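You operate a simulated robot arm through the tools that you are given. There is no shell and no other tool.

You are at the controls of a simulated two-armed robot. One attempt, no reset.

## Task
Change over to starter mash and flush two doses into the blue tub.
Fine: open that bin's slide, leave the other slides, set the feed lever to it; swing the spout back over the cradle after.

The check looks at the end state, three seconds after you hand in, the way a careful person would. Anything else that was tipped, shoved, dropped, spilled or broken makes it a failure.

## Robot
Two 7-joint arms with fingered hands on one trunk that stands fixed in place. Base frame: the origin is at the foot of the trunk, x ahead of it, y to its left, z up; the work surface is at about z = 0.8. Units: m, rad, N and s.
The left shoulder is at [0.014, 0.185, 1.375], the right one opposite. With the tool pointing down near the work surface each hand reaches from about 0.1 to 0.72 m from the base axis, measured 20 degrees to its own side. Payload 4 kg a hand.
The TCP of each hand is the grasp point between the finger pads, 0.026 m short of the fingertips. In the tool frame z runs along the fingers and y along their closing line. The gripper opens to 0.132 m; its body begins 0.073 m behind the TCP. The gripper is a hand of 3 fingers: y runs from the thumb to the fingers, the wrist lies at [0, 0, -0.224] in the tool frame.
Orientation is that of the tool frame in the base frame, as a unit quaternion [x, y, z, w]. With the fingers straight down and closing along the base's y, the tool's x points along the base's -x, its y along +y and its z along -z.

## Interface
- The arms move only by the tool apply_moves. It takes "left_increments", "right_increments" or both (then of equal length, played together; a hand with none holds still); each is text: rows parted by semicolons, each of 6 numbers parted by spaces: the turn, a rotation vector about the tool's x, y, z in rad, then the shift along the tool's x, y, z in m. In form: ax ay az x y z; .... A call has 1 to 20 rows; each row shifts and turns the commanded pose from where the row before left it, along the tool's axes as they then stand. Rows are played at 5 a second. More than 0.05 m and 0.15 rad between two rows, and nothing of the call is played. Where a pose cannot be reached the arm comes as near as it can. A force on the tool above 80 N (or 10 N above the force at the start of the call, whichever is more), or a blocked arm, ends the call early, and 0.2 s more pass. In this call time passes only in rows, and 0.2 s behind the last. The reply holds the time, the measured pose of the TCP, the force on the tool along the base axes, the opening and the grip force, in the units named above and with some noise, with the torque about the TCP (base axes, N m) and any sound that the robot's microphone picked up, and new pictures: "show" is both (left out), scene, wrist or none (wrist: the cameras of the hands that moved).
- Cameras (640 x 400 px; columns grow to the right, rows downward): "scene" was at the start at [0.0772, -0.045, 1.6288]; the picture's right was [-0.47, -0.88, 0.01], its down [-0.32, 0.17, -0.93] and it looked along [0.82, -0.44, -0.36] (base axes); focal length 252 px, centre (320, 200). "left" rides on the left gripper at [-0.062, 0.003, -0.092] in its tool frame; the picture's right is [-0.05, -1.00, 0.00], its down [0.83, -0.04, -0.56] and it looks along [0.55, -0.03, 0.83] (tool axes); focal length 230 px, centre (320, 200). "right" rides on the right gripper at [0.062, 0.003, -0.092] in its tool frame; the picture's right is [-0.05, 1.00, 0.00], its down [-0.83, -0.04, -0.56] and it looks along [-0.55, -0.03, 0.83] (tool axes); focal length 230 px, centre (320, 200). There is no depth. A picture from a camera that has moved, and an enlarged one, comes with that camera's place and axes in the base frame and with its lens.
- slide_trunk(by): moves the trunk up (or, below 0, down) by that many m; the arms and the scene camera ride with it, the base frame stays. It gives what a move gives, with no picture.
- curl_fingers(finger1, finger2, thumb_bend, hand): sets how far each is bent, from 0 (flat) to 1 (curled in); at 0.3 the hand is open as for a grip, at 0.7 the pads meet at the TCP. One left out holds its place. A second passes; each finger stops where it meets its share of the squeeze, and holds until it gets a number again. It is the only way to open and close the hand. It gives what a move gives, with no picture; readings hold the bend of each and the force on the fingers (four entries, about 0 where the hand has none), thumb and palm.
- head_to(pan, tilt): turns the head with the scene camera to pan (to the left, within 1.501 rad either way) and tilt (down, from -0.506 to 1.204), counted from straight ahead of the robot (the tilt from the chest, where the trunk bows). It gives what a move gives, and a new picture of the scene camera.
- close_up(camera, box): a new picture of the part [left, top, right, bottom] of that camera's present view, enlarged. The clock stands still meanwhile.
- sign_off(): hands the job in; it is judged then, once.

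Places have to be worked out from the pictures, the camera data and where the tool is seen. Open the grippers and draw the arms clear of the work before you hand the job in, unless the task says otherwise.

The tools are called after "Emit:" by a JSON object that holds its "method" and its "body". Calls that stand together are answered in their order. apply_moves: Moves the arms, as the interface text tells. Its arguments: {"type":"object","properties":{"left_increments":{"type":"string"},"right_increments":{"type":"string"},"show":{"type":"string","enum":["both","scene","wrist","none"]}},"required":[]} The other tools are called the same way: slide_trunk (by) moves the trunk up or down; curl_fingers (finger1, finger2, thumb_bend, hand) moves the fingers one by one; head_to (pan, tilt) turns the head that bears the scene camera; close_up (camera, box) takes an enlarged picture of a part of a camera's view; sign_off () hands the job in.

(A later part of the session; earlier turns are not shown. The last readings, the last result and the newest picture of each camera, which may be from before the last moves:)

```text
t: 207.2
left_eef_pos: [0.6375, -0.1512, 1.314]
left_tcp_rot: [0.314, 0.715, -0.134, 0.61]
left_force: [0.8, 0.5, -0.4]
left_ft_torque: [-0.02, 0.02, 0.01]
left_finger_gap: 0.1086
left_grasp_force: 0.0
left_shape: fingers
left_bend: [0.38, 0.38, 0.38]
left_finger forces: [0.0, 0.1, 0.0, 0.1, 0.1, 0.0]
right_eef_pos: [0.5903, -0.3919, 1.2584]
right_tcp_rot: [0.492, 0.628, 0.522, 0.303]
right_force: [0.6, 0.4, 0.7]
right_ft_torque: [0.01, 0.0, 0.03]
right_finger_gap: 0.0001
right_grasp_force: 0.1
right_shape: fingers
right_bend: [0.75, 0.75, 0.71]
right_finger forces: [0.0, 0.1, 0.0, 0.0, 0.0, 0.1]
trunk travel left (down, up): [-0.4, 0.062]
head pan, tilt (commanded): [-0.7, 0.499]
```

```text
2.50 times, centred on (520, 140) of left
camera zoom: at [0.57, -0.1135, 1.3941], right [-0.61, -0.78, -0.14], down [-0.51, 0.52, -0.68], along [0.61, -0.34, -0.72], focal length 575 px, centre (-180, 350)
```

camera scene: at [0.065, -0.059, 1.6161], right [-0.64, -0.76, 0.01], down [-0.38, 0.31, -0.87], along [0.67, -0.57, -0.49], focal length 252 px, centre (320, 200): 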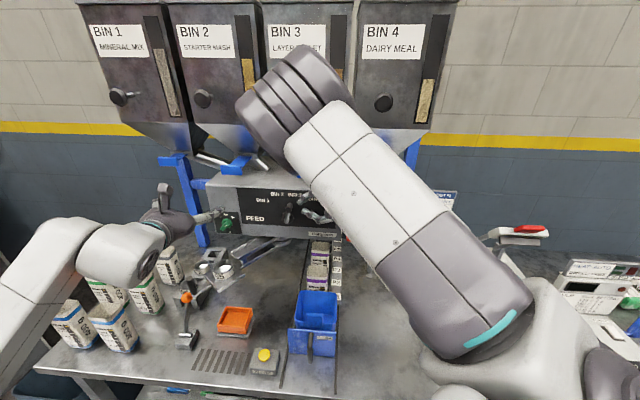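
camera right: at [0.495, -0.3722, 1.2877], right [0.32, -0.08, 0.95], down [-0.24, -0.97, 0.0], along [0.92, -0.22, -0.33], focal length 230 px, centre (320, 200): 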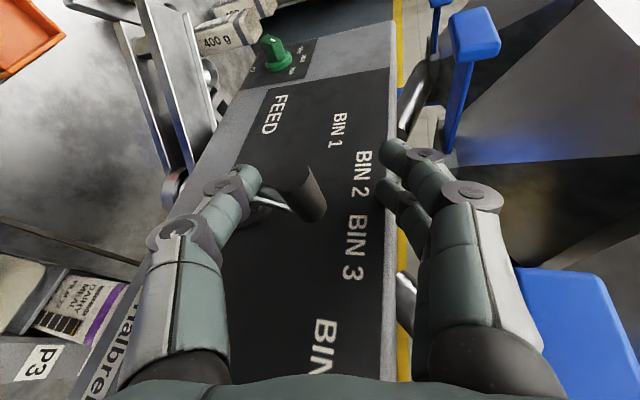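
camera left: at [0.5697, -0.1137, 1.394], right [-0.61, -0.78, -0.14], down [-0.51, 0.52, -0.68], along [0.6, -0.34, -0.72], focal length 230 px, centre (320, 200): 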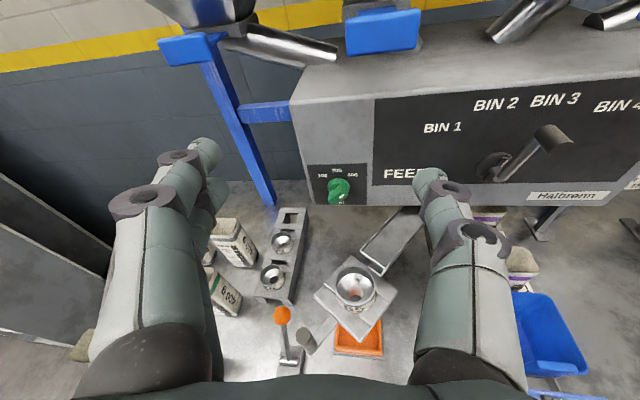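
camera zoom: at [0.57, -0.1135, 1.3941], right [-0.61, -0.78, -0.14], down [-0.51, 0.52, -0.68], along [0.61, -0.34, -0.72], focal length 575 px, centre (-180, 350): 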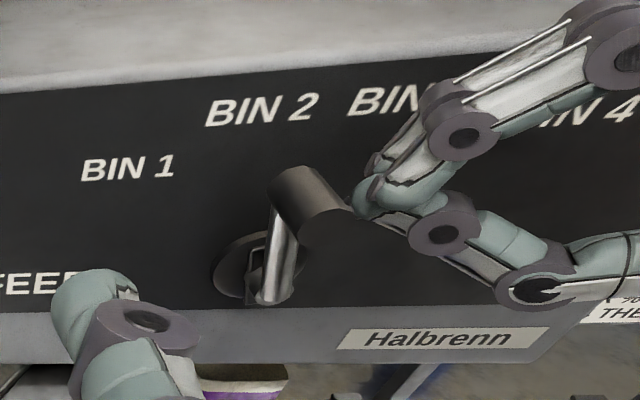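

The grip is now at the predicted BIN 2 position. I'll back the fist off to the right and check where the lever settles.

Emit:
{"method": "apply_moves", "body": {"right_increments": "0 0 0 -0.0052 -0.001 -0.0106;0 0 0 -0.0052 -0.001 -0.0106;0 0 0 -0.0052 -0.001 -0.0106", "show": "none"}}

Emit:
{"method": "close_up", "body": {"camera": "left", "box": [400, 60, 640, 220]}}

Emit:
{"method": "close_up", "body": {"camera": "scene", "box": [200, 160, 360, 260]}}

Emit:
{"method": "close_up", "body": {"camera": "right", "box": [160, 0, 520, 225]}}

```text
t: 208.0
left_eef_pos: [0.6363, -0.1529, 1.3144]
left_tcp_rot: [0.314, 0.715, -0.133, 0.61]
left_force: [-0.1, -0.5, -0.5]
left_ft_torque: [0.03, 0.0, 0.04]
left_finger_gap: 0.1085
left_grasp_force: 0.0
left_shape: fingers
left_bend: [0.38, 0.38, 0.38]
left_finger forces: [0.0, 0.0, 0.0, 0.1, 0.0, 0.0]
right_eef_pos: [0.5657, -0.4182, 1.2618]
right_tcp_rot: [0.491, 0.627, 0.522, 0.304]
right_force: [0.0, 1.1, -0.9]
right_ft_torque: [0.02, 0.01, 0.01]
right_finger_gap: 0.0002
right_grasp_force: 0.1
right_shape: fingers
right_bend: [0.75, 0.75, 0.71]
right_finger forces: [0.1, 0.0, 0.0, 0.0, 0.1, 0.0]
trunk travel left (down, up): [-0.4, 0.062]
head pan, tilt (commanded): [-0.7, 0.499]
```

```text
2.50 times, centred on (520, 140) of left
camera zoom: at [0.5697, -0.1141, 1.3942], right [-0.61, -0.78, -0.14], down [-0.51, 0.52, -0.68], along [0.61, -0.34, -0.72], focal length 575 px, centre (-180, 350)
```

zoom: 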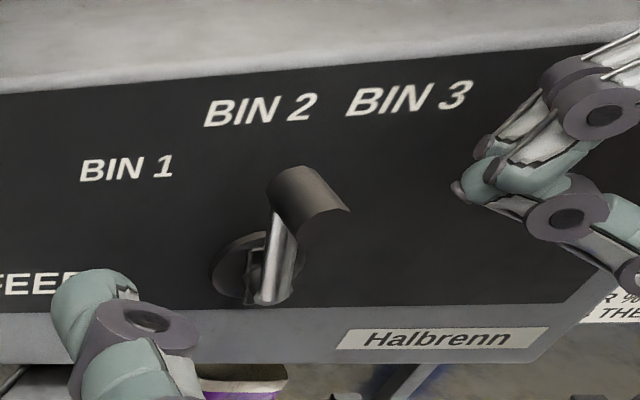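

```text
4.00 times, centred on (280, 210) of scene
camera zoom: at [0.0648, -0.0597, 1.6161], right [-0.64, -0.76, 0.01], down [-0.38, 0.31, -0.87], along [0.67, -0.57, -0.49], focal length 1007 px, centre (480, 160)
```

zoom: 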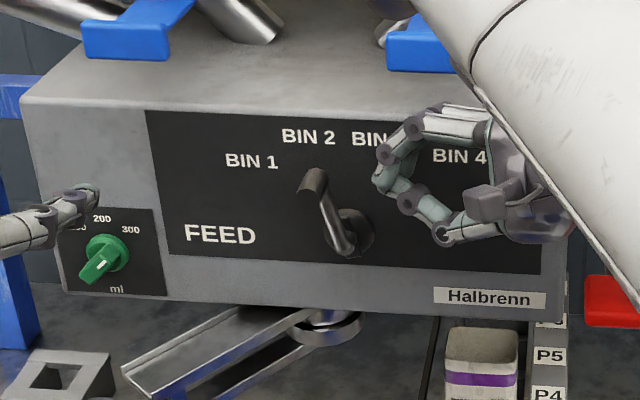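

```text
1.78 times, centred on (340, 112) of right
camera zoom: at [0.4647, -0.3934, 1.2974], right [0.32, -0.08, 0.95], down [-0.24, -0.97, 0.0], along [0.92, -0.22, -0.32], focal length 409 px, centre (284, 356)
```

zoom: 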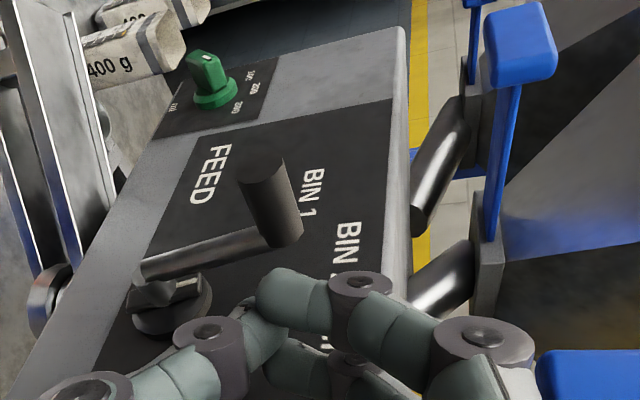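

The lever now points to BIN 2: measured about -15°, symmetric to the earlier BIN 3 position. Next is the spout, so I'll first retract the right hand to its waiting spot on the right, retracing its path.

Emit:
{"method": "apply_moves", "body": {"right_increments": "0 0 0 -0.005 0.002 -0.02;0 0 0 0.01 0.004 -0.028;0 0 0 0.012 0.004 -0.03;0 0 0 0.012 0.004 -0.03;-0.043 -0.09 0 -0.022 0.003 -0.02;-0.043 -0.09 0 -0.024 0.003 -0.02;-0.043 -0.09 0 -0.026 0.003 -0.018;-0.043 -0.09 0 -0.028 0.003 -0.016;-0.043 -0.09 0 -0.029 0.003 -0.014;-0.043 -0.09 0 -0.03 0.003 -0.012", "show": "both"}}

```text
t: 210.2
left_eef_pos: [0.6362, -0.1522, 1.3144]
left_tcp_rot: [0.315, 0.715, -0.134, 0.61]
left_force: [-0.7, -1.0, 0.2]
left_ft_torque: [0.0, 0.0, 0.03]
left_finger_gap: 0.1081
left_grasp_force: 0.0
left_shape: fingers
left_bend: [0.38, 0.38, 0.38]
left_finger forces: [0.1, 0.0, 0.0, 0.1, 0.0, 0.0]
right_eef_pos: [0.3888, -0.6033, 1.3307]
right_tcp_rot: [0.57, 0.451, 0.449, 0.52]
right_force: [0.3, -0.3, -0.2]
right_ft_torque: [0.02, -0.02, 0.01]
right_finger_gap: 0.0
right_grasp_force: 0.1
right_shape: fingers
right_bend: [0.75, 0.75, 0.71]
right_finger forces: [0.0, 0.0, 0.0, 0.0, 0.1, 0.1]
trunk travel left (down, up): [-0.4, 0.062]
head pan, tilt (commanded): [-0.7, 0.499]
camera scene: at [0.0643, -0.0606, 1.6161], right [-0.64, -0.76, 0.01], down [-0.38, 0.31, -0.87], along [0.67, -0.57, -0.49], focal length 252 px, centre (320, 200)
camera right: at [0.3097, -0.5258, 1.3417], right [0.04, -0.1, 0.99], down [-0.71, -0.71, -0.05], along [0.71, -0.7, -0.1], focal length 230 px, centre (320, 200)
```

scene: 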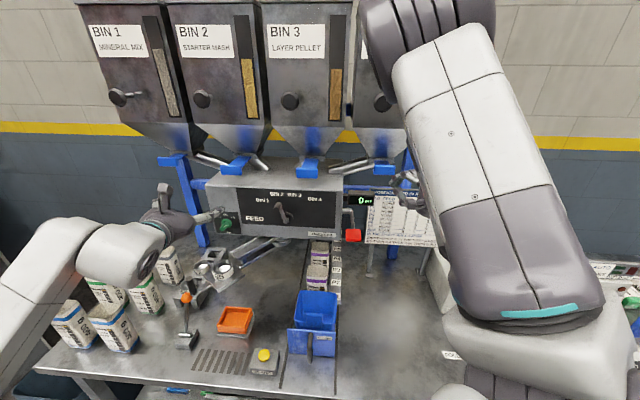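
right: 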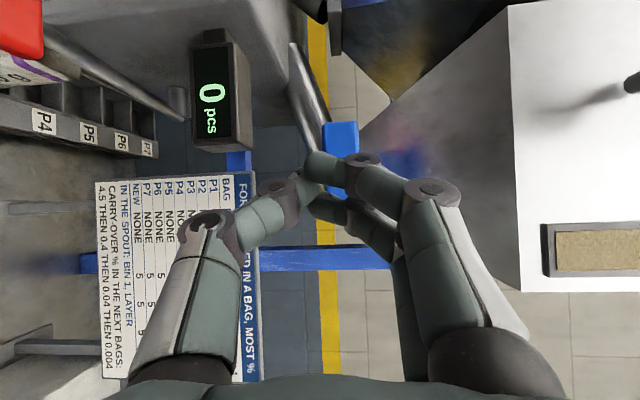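

The fist ended near bin 4's tab again (no contact), so I'll back it off to the right rear.

Emit:
{"method": "apply_moves", "body": {"right_increments": "0 0 0 0 0 -0.04;0 0 0 -0.01 0 -0.04", "show": "wrist"}}

```text
t: 210.8
left_eef_pos: [0.6374, -0.1537, 1.3121]
left_tcp_rot: [0.314, 0.716, -0.133, 0.609]
left_force: [-0.1, -0.5, -0.2]
left_ft_torque: [0.03, 0.01, 0.05]
left_finger_gap: 0.1083
left_grasp_force: 0.1
left_shape: fingers
left_bend: [0.38, 0.38, 0.38]
left_finger forces: [0.1, 0.1, 0.0, 0.0, 0.0, 0.0]
right_eef_pos: [0.317, -0.6125, 1.3352]
right_tcp_rot: [0.572, 0.45, 0.448, 0.519]
right_force: [-0.1, 1.2, 0.1]
right_ft_torque: [-0.01, 0.02, 0.04]
right_finger_gap: 0.0
right_grasp_force: 0.0
right_shape: fingers
right_bend: [0.75, 0.75, 0.71]
right_finger forces: [0.0, 0.0, 0.1, 0.0, 0.0, 0.0]
right hand out of reach, approached as far as the arm can: row 2
trunk travel left (down, up): [-0.4, 0.062]
head pan, tilt (commanded): [-0.7, 0.499]
camera right: at [0.2393, -0.5353, 1.3449], right [0.04, -0.11, 0.99], down [-0.71, -0.71, -0.05], along [0.71, -0.7, -0.1], focal length 230 px, centre (320, 200)
```

right: 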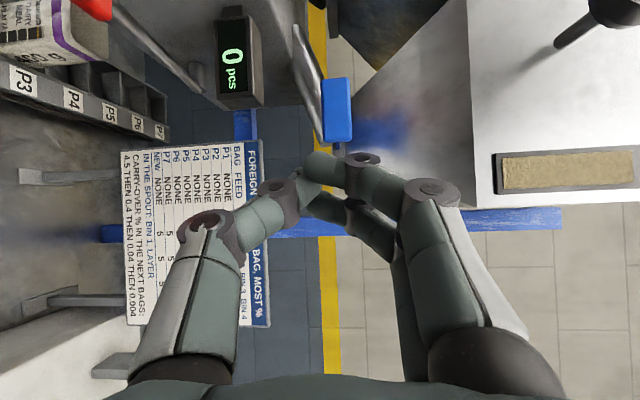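

The right hand is parked safely. The spout handle is at about (0.655,-0.108), z from 1.06 to 1.12. I'll bring the left hand back and down to a pre-grasp in front of it.

Emit:
{"method": "apply_moves", "body": {"left_increments": "0 0 0 0.03 0.006 -0.03;0 0 0 0.035 0.006 -0.025;0 0 0 0.04 0 -0.01;0 0 0 0.04 0 0", "show": "both"}}

```text
t: 211.8
left_eef_pos: [0.5862, -0.0621, 1.1912]
left_tcp_rot: [0.313, 0.715, -0.135, 0.61]
left_force: [1.0, 0.0, -0.5]
left_ft_torque: [-0.04, -0.01, 0.0]
left_finger_gap: 0.1082
left_grasp_force: 0.0
left_shape: fingers
left_bend: [0.38, 0.38, 0.38]
left_finger forces: [0.0, 0.0, 0.0, 0.1, 0.1, 0.0]
right_eef_pos: [0.3173, -0.6079, 1.3359]
right_tcp_rot: [0.571, 0.452, 0.446, 0.52]
right_force: [-0.6, 0.0, 0.5]
right_ft_torque: [0.02, -0.01, -0.05]
right_finger_gap: 0.0
right_grasp_force: 0.1
right_shape: fingers
right_bend: [0.75, 0.75, 0.71]
right_finger forces: [0.0, 0.0, 0.0, 0.0, 0.0, 0.0]
trunk travel left (down, up): [-0.4, 0.062]
head pan, tilt (commanded): [-0.7, 0.499]
camera scene: at [0.0651, -0.0577, 1.6162], right [-0.64, -0.76, 0.01], down [-0.38, 0.31, -0.87], along [0.67, -0.57, -0.49], focal length 252 px, centre (320, 200)
camera left: at [0.5186, -0.0243, 1.2711], right [-0.61, -0.78, -0.14], down [-0.51, 0.52, -0.68], along [0.6, -0.34, -0.72], focal length 230 px, centre (320, 200)
```

scene: 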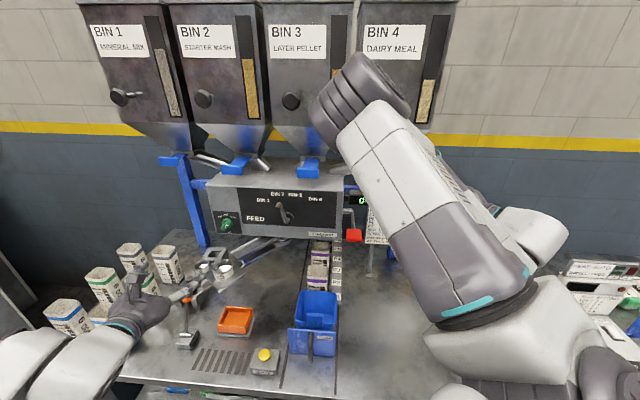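
left: 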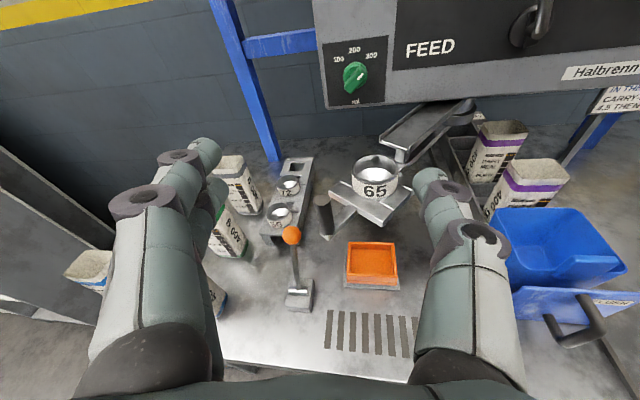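

The left hand moves freely here and the handle is clear in view, about (0.648,-0.102). I'll descend straight to handle height, 7 cm short.

Emit:
{"method": "apply_moves", "body": {"left_increments": "0 0 0 0.0297 -0.0047 0.0063;0 0 0 0.0297 -0.0047 0.0063;0 0 0 0.0297 -0.0047 0.0063", "show": "wrist"}}

```text
t: 212.6
left_eef_pos: [0.5866, -0.0613, 1.1007]
left_tcp_rot: [0.314, 0.715, -0.135, 0.61]
left_force: [-0.3, 0.5, -0.5]
left_ft_torque: [-0.03, -0.02, 0.01]
left_finger_gap: 0.1085
left_grasp_force: 0.1
left_shape: fingers
left_bend: [0.38, 0.38, 0.38]
left_finger forces: [0.1, 0.0, 0.1, 0.0, 0.0, 0.0]
right_eef_pos: [0.3163, -0.6103, 1.3345]
right_tcp_rot: [0.571, 0.451, 0.448, 0.519]
right_force: [0.2, -0.8, -0.3]
right_ft_torque: [-0.01, -0.03, 0.01]
right_finger_gap: 0.0
right_grasp_force: 0.0
right_shape: fingers
right_bend: [0.75, 0.75, 0.71]
right_finger forces: [0.1, 0.0, 0.0, 0.0, 0.1, 0.1]
trunk travel left (down, up): [-0.4, 0.062]
head pan, tilt (commanded): [-0.7, 0.499]
camera left: at [0.5187, -0.0229, 1.1801], right [-0.61, -0.78, -0.14], down [-0.51, 0.52, -0.68], along [0.61, -0.34, -0.72], focal length 230 px, centre (320, 200)
```

left: 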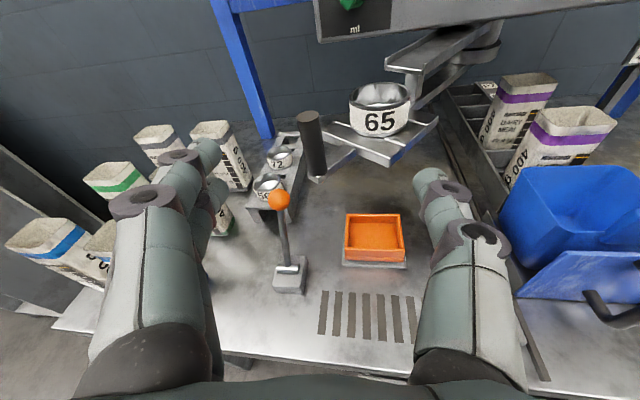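

The handle is straight ahead, at (0.645,-0.097), z 1.056–1.111. I'll advance so it sits between the pads.

Emit:
{"method": "apply_moves", "body": {"left_increments": "0 0 0 -0.0006 0.002 0.0231;0 0 0 -0.0006 0.002 0.0231;0 0 0 -0.0006 0.002 0.0231", "show": "both"}}

```text
t: 213.4
left_eef_pos: [0.647, -0.0968, 1.0885]
left_tcp_rot: [0.315, 0.716, -0.133, 0.609]
left_force: [-0.2, 0.7, -0.7]
left_ft_torque: [0.01, -0.02, -0.03]
left_finger_gap: 0.1082
left_grasp_force: 0.1
left_shape: fingers
left_bend: [0.38, 0.38, 0.38]
left_finger forces: [0.0, 0.0, 0.0, 0.0, 0.1, 0.1]
right_eef_pos: [0.3162, -0.6107, 1.3348]
right_tcp_rot: [0.571, 0.452, 0.447, 0.52]
right_force: [-0.1, -0.2, -0.1]
right_ft_torque: [0.01, -0.01, -0.01]
right_finger_gap: 0.0001
right_grasp_force: 0.1
right_shape: fingers
right_bend: [0.75, 0.75, 0.71]
right_finger forces: [0.0, 0.1, 0.0, 0.0, 0.1, 0.1]
trunk travel left (down, up): [-0.4, 0.062]
head pan, tilt (commanded): [-0.7, 0.499]
camera scene: at [0.0654, -0.0599, 1.6161], right [-0.64, -0.76, 0.01], down [-0.38, 0.31, -0.87], along [0.67, -0.57, -0.49], focal length 252 px, centre (320, 200)
camera left: at [0.5785, -0.0591, 1.1672], right [-0.61, -0.78, -0.14], down [-0.51, 0.52, -0.68], along [0.61, -0.34, -0.72], focal length 230 px, centre (320, 200)
```

scene: 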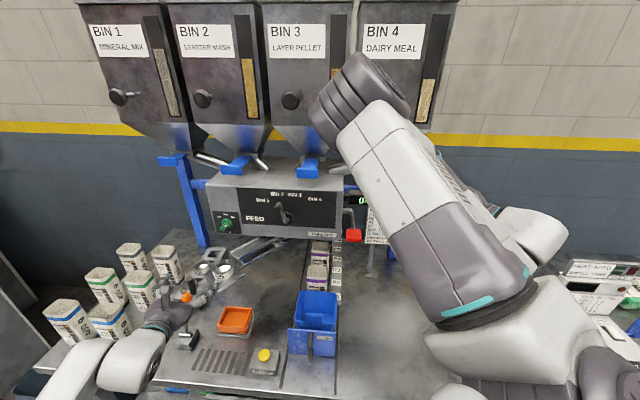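
left: 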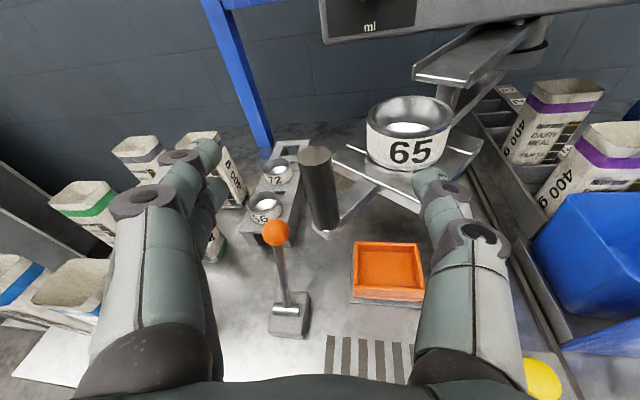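

The handle is centered at the pads. Closing the left hand on it.

Emit:
{"method": "curl_fingers", "body": {"hand": "left", "finger1": 0.72, "finger2": 0.72, "thumb_bend": 0.72}}

Emit:
{"method": "close_up", "body": {"camera": "left", "box": [160, 80, 520, 305]}}

```text
t: 214.4
left_eef_pos: [0.6463, -0.0976, 1.0883]
left_tcp_rot: [0.314, 0.715, -0.134, 0.61]
left_force: [0.3, 0.3, 0.3]
left_ft_torque: [-0.02, 0.02, -0.01]
left_finger_gap: 0.0195
left_grasp_force: 10.1
left_shape: fingers
left_bend: [0.67, 0.69, 0.68]
left_finger forces: [6.4, 4.1, 0.0, 0.0, 10.2, 0.1]
right_eef_pos: [0.3159, -0.6086, 1.3354]
right_tcp_rot: [0.571, 0.451, 0.448, 0.52]
right_force: [-0.5, -0.1, -0.7]
right_ft_torque: [0.01, 0.0, -0.03]
right_finger_gap: 0.0
right_grasp_force: 0.1
right_shape: fingers
right_bend: [0.75, 0.75, 0.71]
right_finger forces: [0.0, 0.0, 0.1, 0.0, 0.0, 0.1]
trunk travel left (down, up): [-0.4, 0.062]
head pan, tilt (commanded): [-0.7, 0.499]
```

```text
1.78 times, centred on (340, 192) of left
camera zoom: at [0.5781, -0.0586, 1.1678], right [-0.61, -0.78, -0.14], down [-0.51, 0.52, -0.68], along [0.61, -0.34, -0.72], focal length 409 px, centre (284, 213)
```

zoom: 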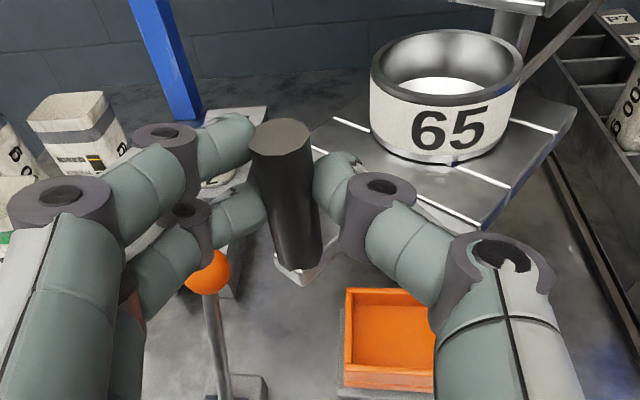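

A balanced 10 N grip on the handle. I'll swing the spout toward the tub along its arc (pivot about (0.675,-0.405), radius about 0.31), starting with the first 20° while yawing the hand.

Emit:
{"method": "apply_moves", "body": {"left_increments": "0.0408 -0.0082 0.0094 0.0005 -0.0191 -0.0189;0.0408 -0.0082 0.0094 -0.0005 -0.0213 -0.0164;0.0408 -0.0082 0.0094 -0.0015 -0.0232 -0.0136;0.0408 -0.0082 0.0094 -0.0025 -0.0246 -0.0106", "show": "both"}}

```text
t: 215.4
left_eef_pos: [0.5417, -0.1249, 1.0885]
left_tcp_rot: [0.374, 0.685, -0.186, 0.597]
left_force: [2.3, -2.3, 0.8]
left_ft_torque: [-0.1, 0.01, 0.02]
left_finger_gap: 0.0198
left_grasp_force: 8.4
left_shape: fingers
left_bend: [0.7, 0.71, 0.66]
left_finger forces: [6.1, 2.2, 0.0, 0.0, 8.4, 0.0]
right_eef_pos: [0.3167, -0.6098, 1.3344]
right_tcp_rot: [0.571, 0.451, 0.448, 0.52]
right_force: [0.2, 0.3, 0.5]
right_ft_torque: [0.04, 0.01, -0.01]
right_finger_gap: 0.0001
right_grasp_force: 0.0
right_shape: fingers
right_bend: [0.75, 0.75, 0.71]
right_finger forces: [0.0, 0.1, 0.0, 0.0, 0.1, 0.1]
trunk travel left (down, up): [-0.4, 0.062]
head pan, tilt (commanded): [-0.7, 0.499]
camera scene: at [0.0641, -0.0599, 1.6162], right [-0.64, -0.76, 0.01], down [-0.38, 0.31, -0.87], along [0.67, -0.57, -0.49], focal length 252 px, centre (320, 200)
camera left: at [0.4808, -0.0756, 1.1679], right [-0.73, -0.67, -0.14], down [-0.42, 0.6, -0.68], along [0.54, -0.44, -0.72], focal length 230 px, centre (320, 200)
```

scene: 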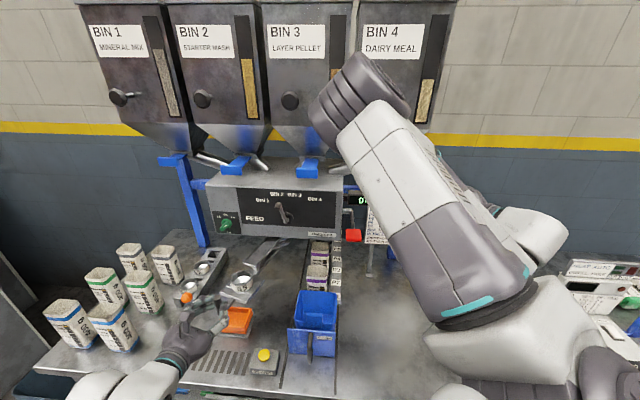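
left: 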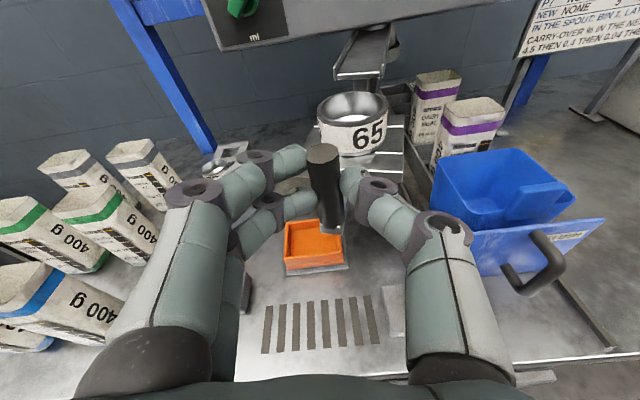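

The spout swings freely along the predicted arc with only about 3 N. Continuing.

Emit:
{"method": "apply_moves", "body": {"left_increments": "0.0408 -0.0082 0.0094 -0.0034 -0.0257 -0.0070;0.0408 -0.0082 0.0094 -0.0043 -0.0263 -0.0037;0.0408 -0.0082 0.0094 -0.0051 -0.0264 -0.0003;0.0408 -0.0082 0.0094 -0.0059 -0.0262 0.0030;0.0408 -0.0082 0.0094 -0.0065 -0.0254 0.0063", "show": "both"}}

```text
t: 216.6
left_eef_pos: [0.4342, -0.2092, 1.0874]
left_tcp_rot: [0.445, 0.642, -0.247, 0.573]
left_force: [-1.1, 1.3, 0.1]
left_ft_torque: [0.0, 0.08, 0.0]
left_finger_gap: 0.0152
left_grasp_force: 5.3
left_shape: fingers
left_bend: [0.7, 0.71, 0.69]
left_finger forces: [4.4, 1.1, 0.1, 0.0, 5.4, 0.0]
right_eef_pos: [0.316, -0.6101, 1.3361]
right_tcp_rot: [0.57, 0.451, 0.448, 0.52]
right_force: [0.3, -0.4, 0.1]
right_ft_torque: [0.01, 0.02, 0.01]
right_finger_gap: 0.0
right_grasp_force: 0.1
right_shape: fingers
right_bend: [0.75, 0.75, 0.71]
right_finger forces: [0.0, 0.0, 0.0, 0.0, 0.0, 0.1]
trunk travel left (down, up): [-0.4, 0.062]
head pan, tilt (commanded): [-0.7, 0.499]
camera scene: at [0.0642, -0.0602, 1.6161], right [-0.64, -0.76, 0.01], down [-0.38, 0.31, -0.87], along [0.67, -0.57, -0.49], focal length 252 px, centre (320, 200)
camera left: at [0.3865, -0.1483, 1.1679], right [-0.86, -0.49, -0.14], down [-0.28, 0.68, -0.68], along [0.43, -0.54, -0.72], focal length 230 px, centre (320, 200)
```

scene: 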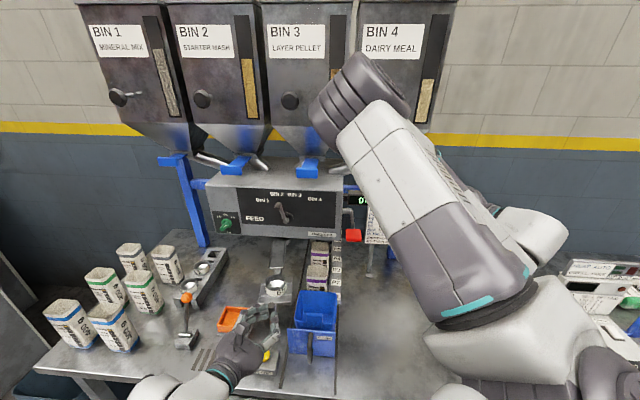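
left: 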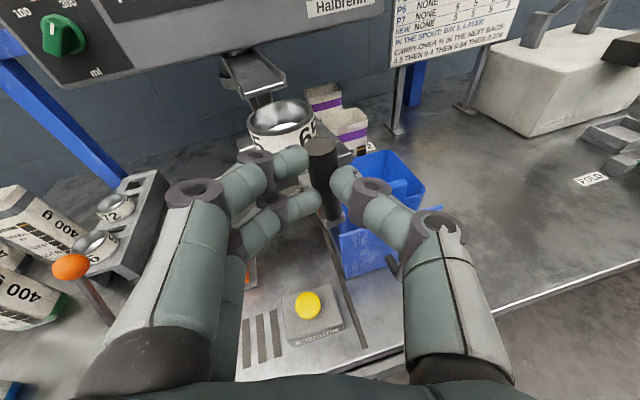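

About halfway, and still smooth. Continuing toward the tub.

Emit:
{"method": "apply_moves", "body": {"left_increments": "0.0408 -0.0082 0.0094 -0.0070 -0.0243 0.0094;0.0408 -0.0082 0.0094 -0.0074 -0.0227 0.0125;0.0408 -0.0082 0.0094 -0.0077 -0.0208 0.0154;0.0408 -0.0082 0.0094 -0.0078 -0.0185 0.0180", "show": "both"}}

```text
t: 217.6
left_eef_pos: [0.3838, -0.3014, 1.0865]
left_tcp_rot: [0.499, 0.601, -0.295, 0.55]
left_force: [0.1, -0.6, 0.3]
left_ft_torque: [0.02, 0.0, -0.02]
left_finger_gap: 0.0017
left_grasp_force: 0.1
left_shape: fingers
left_bend: [0.72, 0.72, 0.72]
left_finger forces: [0.0, 0.1, 0.0, 0.1, 0.0, 0.1]
right_eef_pos: [0.3165, -0.6108, 1.3346]
right_tcp_rot: [0.571, 0.451, 0.447, 0.52]
right_force: [0.2, 1.1, 0.7]
right_ft_torque: [-0.01, 0.0, 0.03]
right_finger_gap: 0.0
right_grasp_force: 0.1
right_shape: fingers
right_bend: [0.75, 0.75, 0.71]
right_finger forces: [0.0, 0.0, 0.0, 0.0, 0.0, 0.1]
trunk travel left (down, up): [-0.4, 0.062]
head pan, tilt (commanded): [-0.7, 0.499]
camera scene: at [0.0648, -0.0606, 1.6161], right [-0.64, -0.76, 0.01], down [-0.38, 0.31, -0.87], along [0.67, -0.57, -0.49], focal length 252 px, centre (320, 200)
camera left: at [0.3456, -0.2346, 1.1658], right [-0.93, -0.34, -0.14], down [-0.16, 0.72, -0.68], along [0.33, -0.61, -0.72], focal length 230 px, centre (320, 200)
```

scene: 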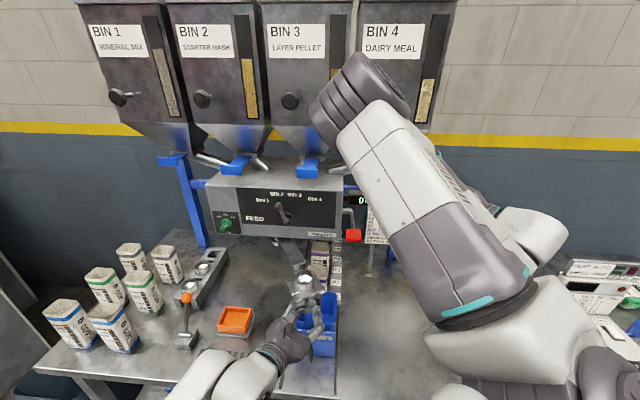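
left: 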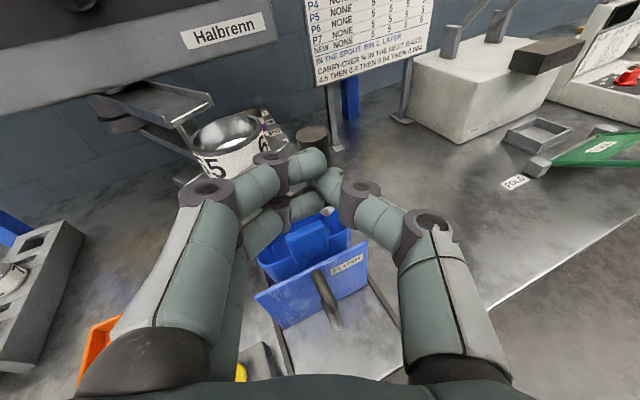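

The handle slipped out of the pads near the end (the spout is at about 163°). It's just ahead of the fingertips, so I'll open, advance 2 cm and re-grasp.

Emit:
{"method": "curl_fingers", "body": {"hand": "left", "finger1": 0.48, "finger2": 0.48, "thumb_bend": 0.48}}

Emit:
{"method": "close_up", "body": {"camera": "left", "box": [140, 60, 500, 285]}}

```text
t: 218.6
left_eef_pos: [0.3831, -0.301, 1.086]
left_tcp_rot: [0.498, 0.601, -0.297, 0.55]
left_force: [0.0, 0.0, 0.3]
left_ft_torque: [0.0, 0.01, 0.0]
left_finger_gap: 0.0739
left_grasp_force: 0.0
left_shape: fingers
left_bend: [0.48, 0.48, 0.48]
left_finger forces: [0.0, 0.0, 0.1, 0.1, 0.1, 0.1]
right_eef_pos: [0.3156, -0.6103, 1.3355]
right_tcp_rot: [0.571, 0.452, 0.447, 0.52]
right_force: [-0.3, -0.6, -0.3]
right_ft_torque: [-0.02, -0.02, -0.01]
right_finger_gap: 0.0
right_grasp_force: 0.1
right_shape: fingers
right_bend: [0.75, 0.75, 0.71]
right_finger forces: [0.0, 0.1, 0.0, 0.0, 0.0, 0.0]
trunk travel left (down, up): [-0.4, 0.062]
head pan, tilt (commanded): [-0.7, 0.499]
```

```text
1.78 times, centred on (320, 172) of left
camera zoom: at [0.3458, -0.2334, 1.166], right [-0.93, -0.34, -0.14], down [-0.16, 0.71, -0.68], along [0.33, -0.61, -0.72], focal length 409 px, centre (320, 249)
```

zoom: 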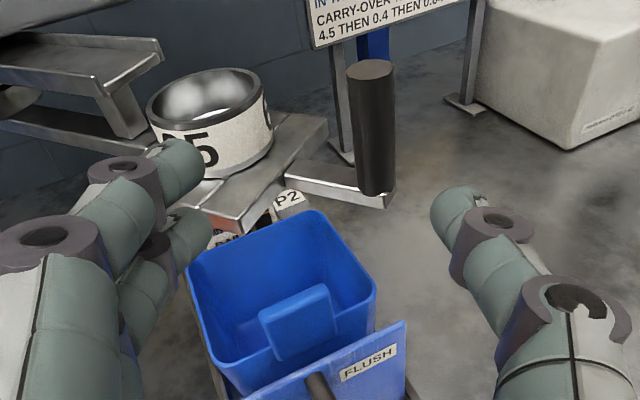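

The spout is low-friction and has moved to about 171°, with the collar nearly centered over the tub (center about (0.479,-0.403)). I'll shift sideways and advance to re-grasp the handle for the last few degrees.

Emit:
{"method": "apply_moves", "body": {"left_increments": "0 0 0 -0.005 -0.0198 0;0 0 0 -0.0048 0 0.0257;0 0 0 -0.0048 0 0.0257", "show": "wrist"}}

```text
t: 219.4
left_eef_pos: [0.3819, -0.3577, 1.0839]
left_tcp_rot: [0.498, 0.602, -0.296, 0.55]
left_force: [0.4, -0.7, 0.6]
left_ft_torque: [-0.01, -0.01, 0.0]
left_finger_gap: 0.0741
left_grasp_force: 0.0
left_shape: fingers
left_bend: [0.48, 0.48, 0.48]
left_finger forces: [0.0, 0.1, 0.0, 0.0, 0.0, 0.0]
right_eef_pos: [0.3175, -0.6099, 1.3348]
right_tcp_rot: [0.571, 0.452, 0.447, 0.52]
right_force: [-0.7, 0.1, 0.4]
right_ft_torque: [0.01, -0.02, -0.01]
right_finger_gap: 0.0004
right_grasp_force: 0.0
right_shape: fingers
right_bend: [0.75, 0.75, 0.71]
right_finger forces: [0.0, 0.0, 0.1, 0.0, 0.0, 0.0]
trunk travel left (down, up): [-0.4, 0.062]
head pan, tilt (commanded): [-0.7, 0.499]
camera left: at [0.3455, -0.2909, 1.1646], right [-0.93, -0.34, -0.14], down [-0.16, 0.72, -0.68], along [0.33, -0.61, -0.72], focal length 230 px, centre (320, 200)
```

left: 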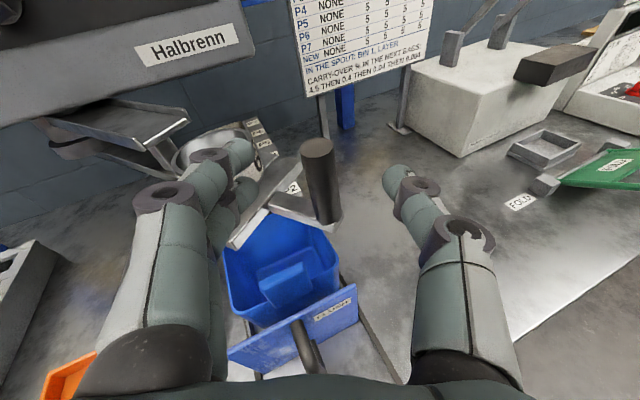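

The handle is between the pads again, so I'll close.

Emit:
{"method": "curl_fingers", "body": {"hand": "left", "finger1": 0.74, "finger2": 0.74, "thumb_bend": 0.74}}

Emit:
{"method": "close_up", "body": {"camera": "scene", "box": [180, 220, 400, 380]}}

```text
t: 220.4
left_eef_pos: [0.3833, -0.3579, 1.0852]
left_tcp_rot: [0.498, 0.601, -0.297, 0.55]
left_force: [2.5, -1.2, 0.3]
left_ft_torque: [-0.01, 0.02, 0.03]
left_finger_gap: 0.0186
left_grasp_force: 11.7
left_shape: fingers
left_bend: [0.69, 0.72, 0.68]
left_finger forces: [7.9, 4.4, 0.0, 0.0, 11.8, 0.1]
right_eef_pos: [0.3161, -0.6113, 1.3352]
right_tcp_rot: [0.571, 0.451, 0.447, 0.52]
right_force: [-0.6, -0.3, 0.0]
right_ft_torque: [-0.01, 0.01, -0.02]
right_finger_gap: 0.0001
right_grasp_force: 0.1
right_shape: fingers
right_bend: [0.75, 0.75, 0.71]
right_finger forces: [0.0, 0.0, 0.1, 0.0, 0.0, 0.0]
trunk travel left (down, up): [-0.4, 0.062]
head pan, tilt (commanded): [-0.7, 0.499]
```

```text
2.50 times, centred on (290, 300) of scene
camera zoom: at [0.0651, -0.0597, 1.6161], right [-0.64, -0.76, 0.01], down [-0.38, 0.31, -0.87], along [0.67, -0.57, -0.49], focal length 630 px, centre (395, -50)
```

zoom: 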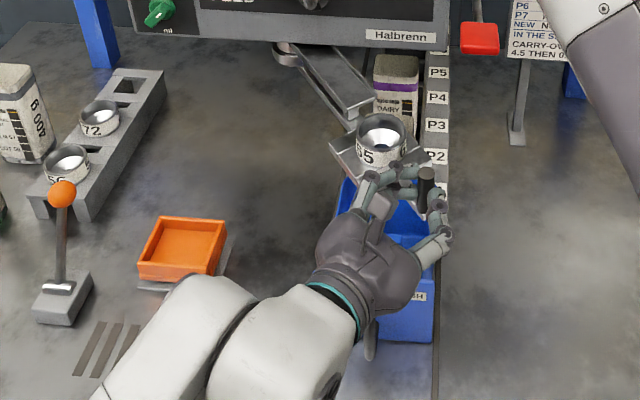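

Gripped. I'll nudge the spout the last few degrees toward the tub's center, watching for an end stop.

Emit:
{"method": "apply_moves", "body": {"left_increments": "0.0287 -0.0057 0.0065 -0.0033 -0.0039 0.0109;0.0287 -0.0057 0.0065 -0.0033 -0.0039 0.0109", "show": "both"}}

Emit:
{"method": "close_up", "body": {"camera": "scene", "box": [180, 220, 400, 380]}}

```text
t: 221.0
left_eef_pos: [0.3833, -0.3721, 1.0851]
left_tcp_rot: [0.515, 0.588, -0.311, 0.541]
left_force: [-5.1, 37.5, 0.5]
left_ft_torque: [0.14, 0.18, 0.14]
left_finger_gap: 0.0187
left_grasp_force: 24.1
left_shape: fingers
left_bend: [0.71, 0.74, 0.71]
left_finger forces: [10.6, 18.3, 0.0, 0.1, 19.9, 0.0]
right_eef_pos: [0.3162, -0.6016, 1.3387]
right_tcp_rot: [0.569, 0.454, 0.446, 0.522]
right_force: [0.2, -0.4, 0.0]
right_ft_torque: [0.01, 0.0, 0.03]
right_finger_gap: 0.0
right_grasp_force: 0.1
right_shape: fingers
right_bend: [0.75, 0.75, 0.71]
right_finger forces: [0.1, 0.1, 0.1, 0.0, 0.0, 0.0]
trunk travel left (down, up): [-0.4, 0.062]
head pan, tilt (commanded): [-0.7, 0.499]
camera scene: at [0.0637, -0.0492, 1.6165], right [-0.64, -0.77, 0.01], down [-0.38, 0.3, -0.88], along [0.67, -0.57, -0.48], focal length 252 px, centre (320, 200)
camera left: at [0.3499, -0.3031, 1.1648], right [-0.95, -0.29, -0.14], down [-0.12, 0.72, -0.68], along [0.3, -0.63, -0.72], focal length 230 px, centre (320, 200)
```

scene: 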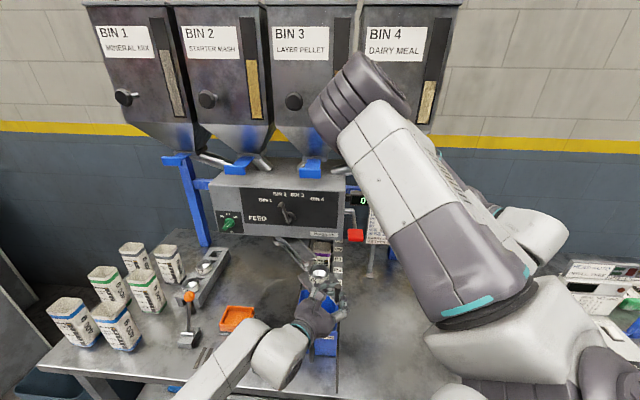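
left: 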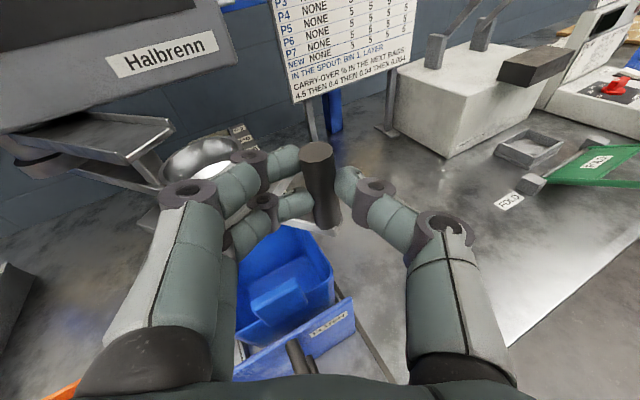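

```text
2.50 times, centred on (290, 300) of scene
camera zoom: at [0.0637, -0.0492, 1.6165], right [-0.64, -0.77, 0.01], down [-0.38, 0.3, -0.88], along [0.67, -0.57, -0.48], focal length 630 px, centre (395, -50)
```

zoom: 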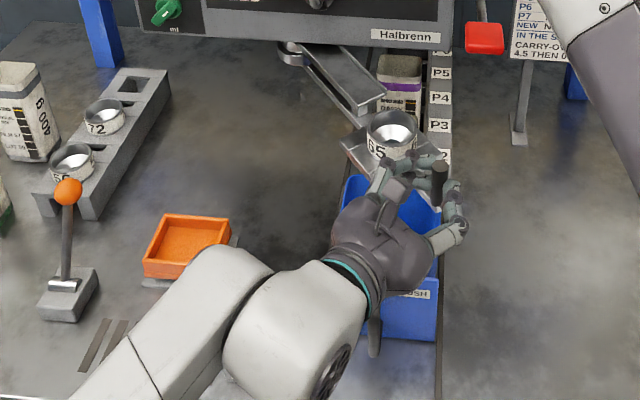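

A 37 N reaction means the spout is at its end stop over the tub. I'll relax the push, then open the hand gently and retreat.

Emit:
{"method": "apply_moves", "body": {"left_increments": "0 0 0 0.0028 0.0033 -0.0092", "show": "none"}}

Emit:
{"method": "curl_fingers", "body": {"hand": "left", "finger1": 0.6, "finger2": 0.6, "thumb_bend": 0.6}}

Emit:
{"method": "curl_fingers", "body": {"hand": "left", "finger1": 0.42, "finger2": 0.42, "thumb_bend": 0.42}}

Emit:
{"method": "close_up", "body": {"camera": "left", "box": [140, 60, 500, 285]}}

```text
t: 221.4
left_eef_pos: [0.3836, -0.3713, 1.0861]
left_tcp_rot: [0.516, 0.586, -0.314, 0.54]
left_force: [0.8, 16.0, -5.6]
left_ft_torque: [0.19, 0.16, 0.11]
left_finger_gap: 0.0191
left_grasp_force: 18.2
left_shape: fingers
left_bend: [0.71, 0.74, 0.69]
left_finger forces: [9.1, 12.0, 0.0, 0.0, 14.1, 0.1]
right_eef_pos: [0.3165, -0.6098, 1.3357]
right_tcp_rot: [0.57, 0.452, 0.447, 0.52]
right_force: [0.2, 0.2, -0.6]
right_ft_torque: [-0.02, -0.01, 0.04]
right_finger_gap: 0.0003
right_grasp_force: 0.0
right_shape: fingers
right_bend: [0.75, 0.75, 0.71]
right_finger forces: [0.1, 0.0, 0.0, 0.1, 0.1, 0.0]
trunk travel left (down, up): [-0.4, 0.062]
head pan, tilt (commanded): [-0.7, 0.499]
```

```text
t: 222.4
left_eef_pos: [0.3825, -0.3715, 1.0862]
left_tcp_rot: [0.516, 0.586, -0.313, 0.541]
left_force: [-0.1, 0.4, 0.7]
left_ft_torque: [0.02, 0.01, 0.01]
left_finger_gap: 0.0344
left_grasp_force: 0.0
left_shape: fingers
left_bend: [0.6, 0.6, 0.6]
left_finger forces: [0.0, 0.0, 0.0, 0.0, 0.0, 0.1]
right_eef_pos: [0.3162, -0.61, 1.3348]
right_tcp_rot: [0.571, 0.451, 0.447, 0.52]
right_force: [0.3, 0.8, 0.1]
right_ft_torque: [-0.04, -0.01, 0.0]
right_finger_gap: 0.0001
right_grasp_force: 0.1
right_shape: fingers
right_bend: [0.75, 0.75, 0.71]
right_finger forces: [0.0, 0.1, 0.1, 0.1, 0.0, 0.1]
trunk travel left (down, up): [-0.4, 0.062]
head pan, tilt (commanded): [-0.7, 0.499]
```

```text
t: 223.4
left_eef_pos: [0.3819, -0.3712, 1.0861]
left_tcp_rot: [0.516, 0.586, -0.312, 0.541]
left_force: [-0.4, 0.1, 0.1]
left_ft_torque: [0.02, -0.02, 0.02]
left_finger_gap: 0.0939
left_grasp_force: 0.0
left_shape: fingers
left_bend: [0.42, 0.42, 0.42]
left_finger forces: [0.0, 0.1, 0.1, 0.0, 0.0, 0.1]
right_eef_pos: [0.3159, -0.611, 1.3357]
right_tcp_rot: [0.571, 0.451, 0.448, 0.52]
right_force: [0.3, 0.1, -0.1]
right_ft_torque: [-0.01, 0.03, -0.01]
right_finger_gap: 0.0002
right_grasp_force: 0.1
right_shape: fingers
right_bend: [0.75, 0.75, 0.71]
right_finger forces: [0.1, 0.1, 0.1, 0.1, 0.0, 0.1]
trunk travel left (down, up): [-0.4, 0.062]
head pan, tilt (commanded): [-0.7, 0.499]
```

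```text
1.78 times, centred on (320, 172) of left
camera zoom: at [0.3492, -0.3018, 1.1659], right [-0.95, -0.29, -0.14], down [-0.12, 0.72, -0.68], along [0.3, -0.63, -0.72], focal length 409 px, centre (320, 249)
```

zoom: 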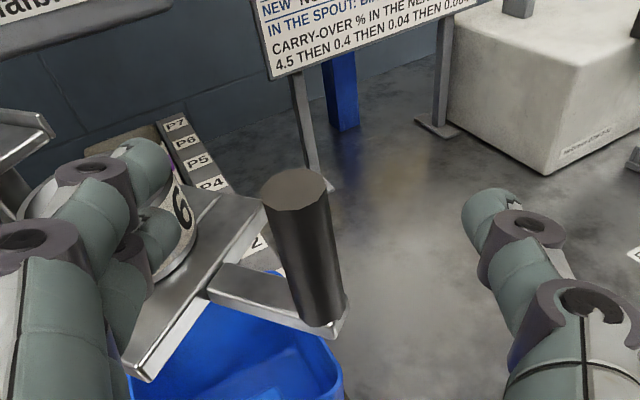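

The spout rests at its stop over the tub and my fingers are clear around the handle. I'll back the left hand straight out.

Emit:
{"method": "apply_moves", "body": {"left_increments": "0 0 0 0 0 -0.03;0 0 0 0 0 -0.035;0 0 0 0 0 -0.035;0 0 0 0 0 -0.04", "show": "both"}}

```text
t: 224.4
left_eef_pos: [0.3367, -0.2426, 1.1177]
left_tcp_rot: [0.516, 0.586, -0.312, 0.542]
left_force: [0.7, -0.4, 0.0]
left_ft_torque: [0.0, 0.0, -0.04]
left_finger_gap: 0.0943
left_grasp_force: 0.1
left_shape: fingers
left_bend: [0.42, 0.42, 0.42]
left_finger forces: [0.0, 0.1, 0.0, 0.0, 0.0, 0.0]
right_eef_pos: [0.3157, -0.6085, 1.3368]
right_tcp_rot: [0.57, 0.452, 0.447, 0.521]
right_force: [-0.3, 0.2, 0.5]
right_ft_torque: [-0.03, 0.02, -0.02]
right_finger_gap: 0.0
right_grasp_force: 0.0
right_shape: fingers
right_bend: [0.75, 0.75, 0.71]
right_finger forces: [0.0, 0.0, 0.1, 0.1, 0.0, 0.1]
trunk travel left (down, up): [-0.4, 0.062]
head pan, tilt (commanded): [-0.7, 0.499]
camera scene: at [0.0639, -0.0573, 1.6163], right [-0.64, -0.76, 0.01], down [-0.38, 0.31, -0.87], along [0.67, -0.57, -0.48], focal length 252 px, centre (320, 200)
camera left: at [0.3028, -0.1731, 1.1981], right [-0.95, -0.29, -0.14], down [-0.12, 0.72, -0.68], along [0.3, -0.63, -0.72], focal length 230 px, centre (320, 200)
```

scene: 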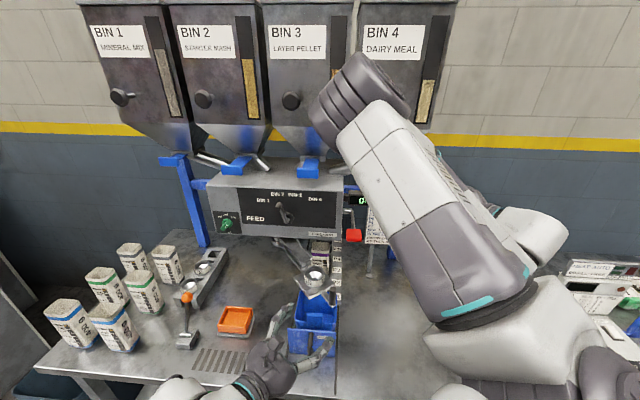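
left: 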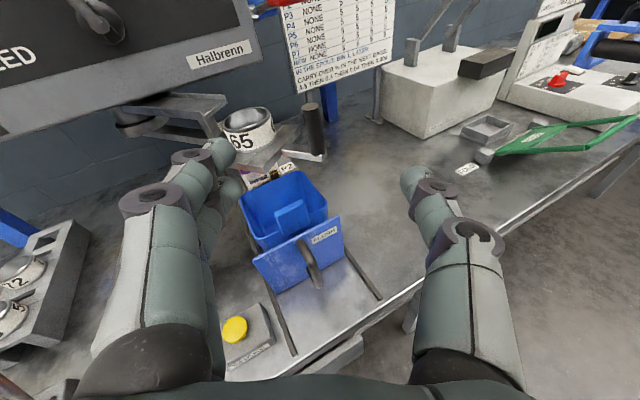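

The spout sits over the tub: collar at about (0.470,-0.381), tub center (0.478,-0.390). I'll clear the left hand away and bring the right fist above the red paddle at about (0.447,-0.507,1.18).

Emit:
{"method": "apply_moves", "body": {"left_increments": "0 0 0 0 0.02 -0.045;0 0 0 0 0.03 -0.039;0 0 0 0 0.03 -0.039;0 0 0 0 0.03 -0.039;0 0 0 0 0.03 -0.039", "right_increments": "0 0 0 0 0 0;0 0 0 0.034 -0.004 0.014;0 0 0 0.034 -0.004 0.014;0 0 0 0.034 -0.004 0.014;0 0 0 0.01 -0.004 0.02", "show": "both"}}

```text
t: 225.6
left_eef_pos: [0.4074, -0.0178, 1.1894]
left_tcp_rot: [0.515, 0.586, -0.312, 0.542]
left_force: [-0.5, -0.5, 1.6]
left_ft_torque: [0.02, 0.0, 0.0]
left_finger_gap: 0.0943
left_grasp_force: 0.1
left_shape: fingers
left_bend: [0.42, 0.42, 0.42]
left_finger forces: [0.1, 0.0, 0.0, 0.1, 0.0, 0.1]
right_eef_pos: [0.4201, -0.5448, 1.316]
right_tcp_rot: [0.57, 0.452, 0.447, 0.521]
right_force: [0.0, -0.1, 0.4]
right_ft_torque: [0.02, 0.01, 0.01]
right_finger_gap: 0.0
right_grasp_force: 0.1
right_shape: fingers
right_bend: [0.75, 0.75, 0.71]
right_finger forces: [0.0, 0.0, 0.0, 0.0, 0.0, 0.0]
right hand out of reach, approached as far as the arm can: row 2, 3, 4
trunk travel left (down, up): [-0.4, 0.062]
head pan, tilt (commanded): [-0.7, 0.499]
camera scene: at [0.0636, -0.0565, 1.6163], right [-0.64, -0.76, 0.01], down [-0.38, 0.31, -0.87], along [0.67, -0.57, -0.48], focal length 252 px, centre (320, 200)
camera right: at [0.342, -0.4676, 1.3266], right [0.04, -0.1, 0.99], down [-0.71, -0.71, -0.04], along [0.71, -0.7, -0.1], focal length 230 px, centre (320, 200)
camera left: at [0.3741, 0.0525, 1.2675], right [-0.95, -0.29, -0.14], down [-0.12, 0.72, -0.68], along [0.3, -0.63, -0.72], focal length 230 px, centre (320, 200)
```

scene: 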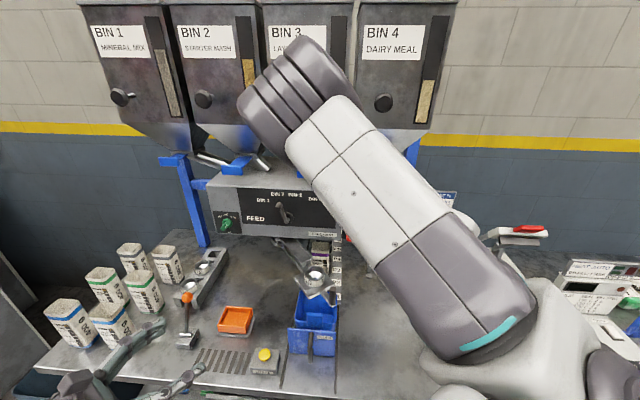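
right: 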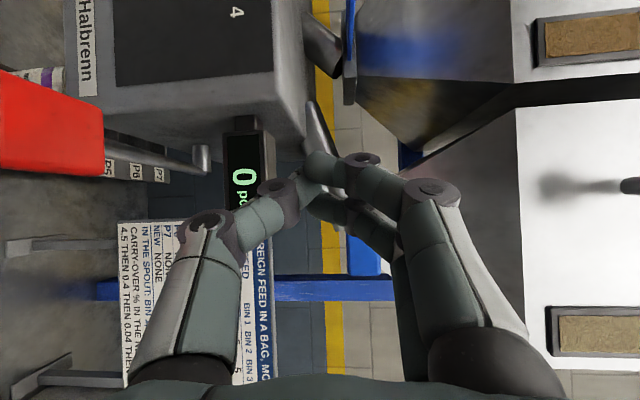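
left: 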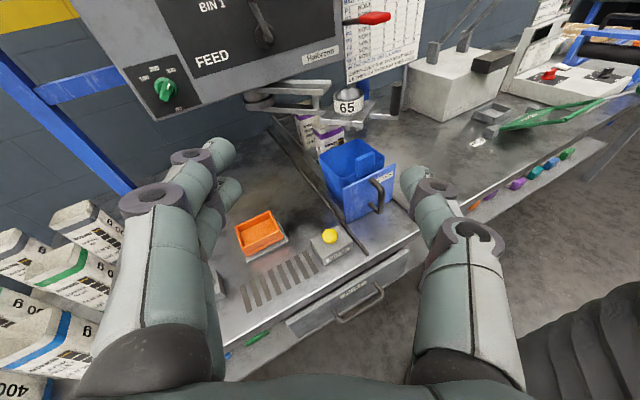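

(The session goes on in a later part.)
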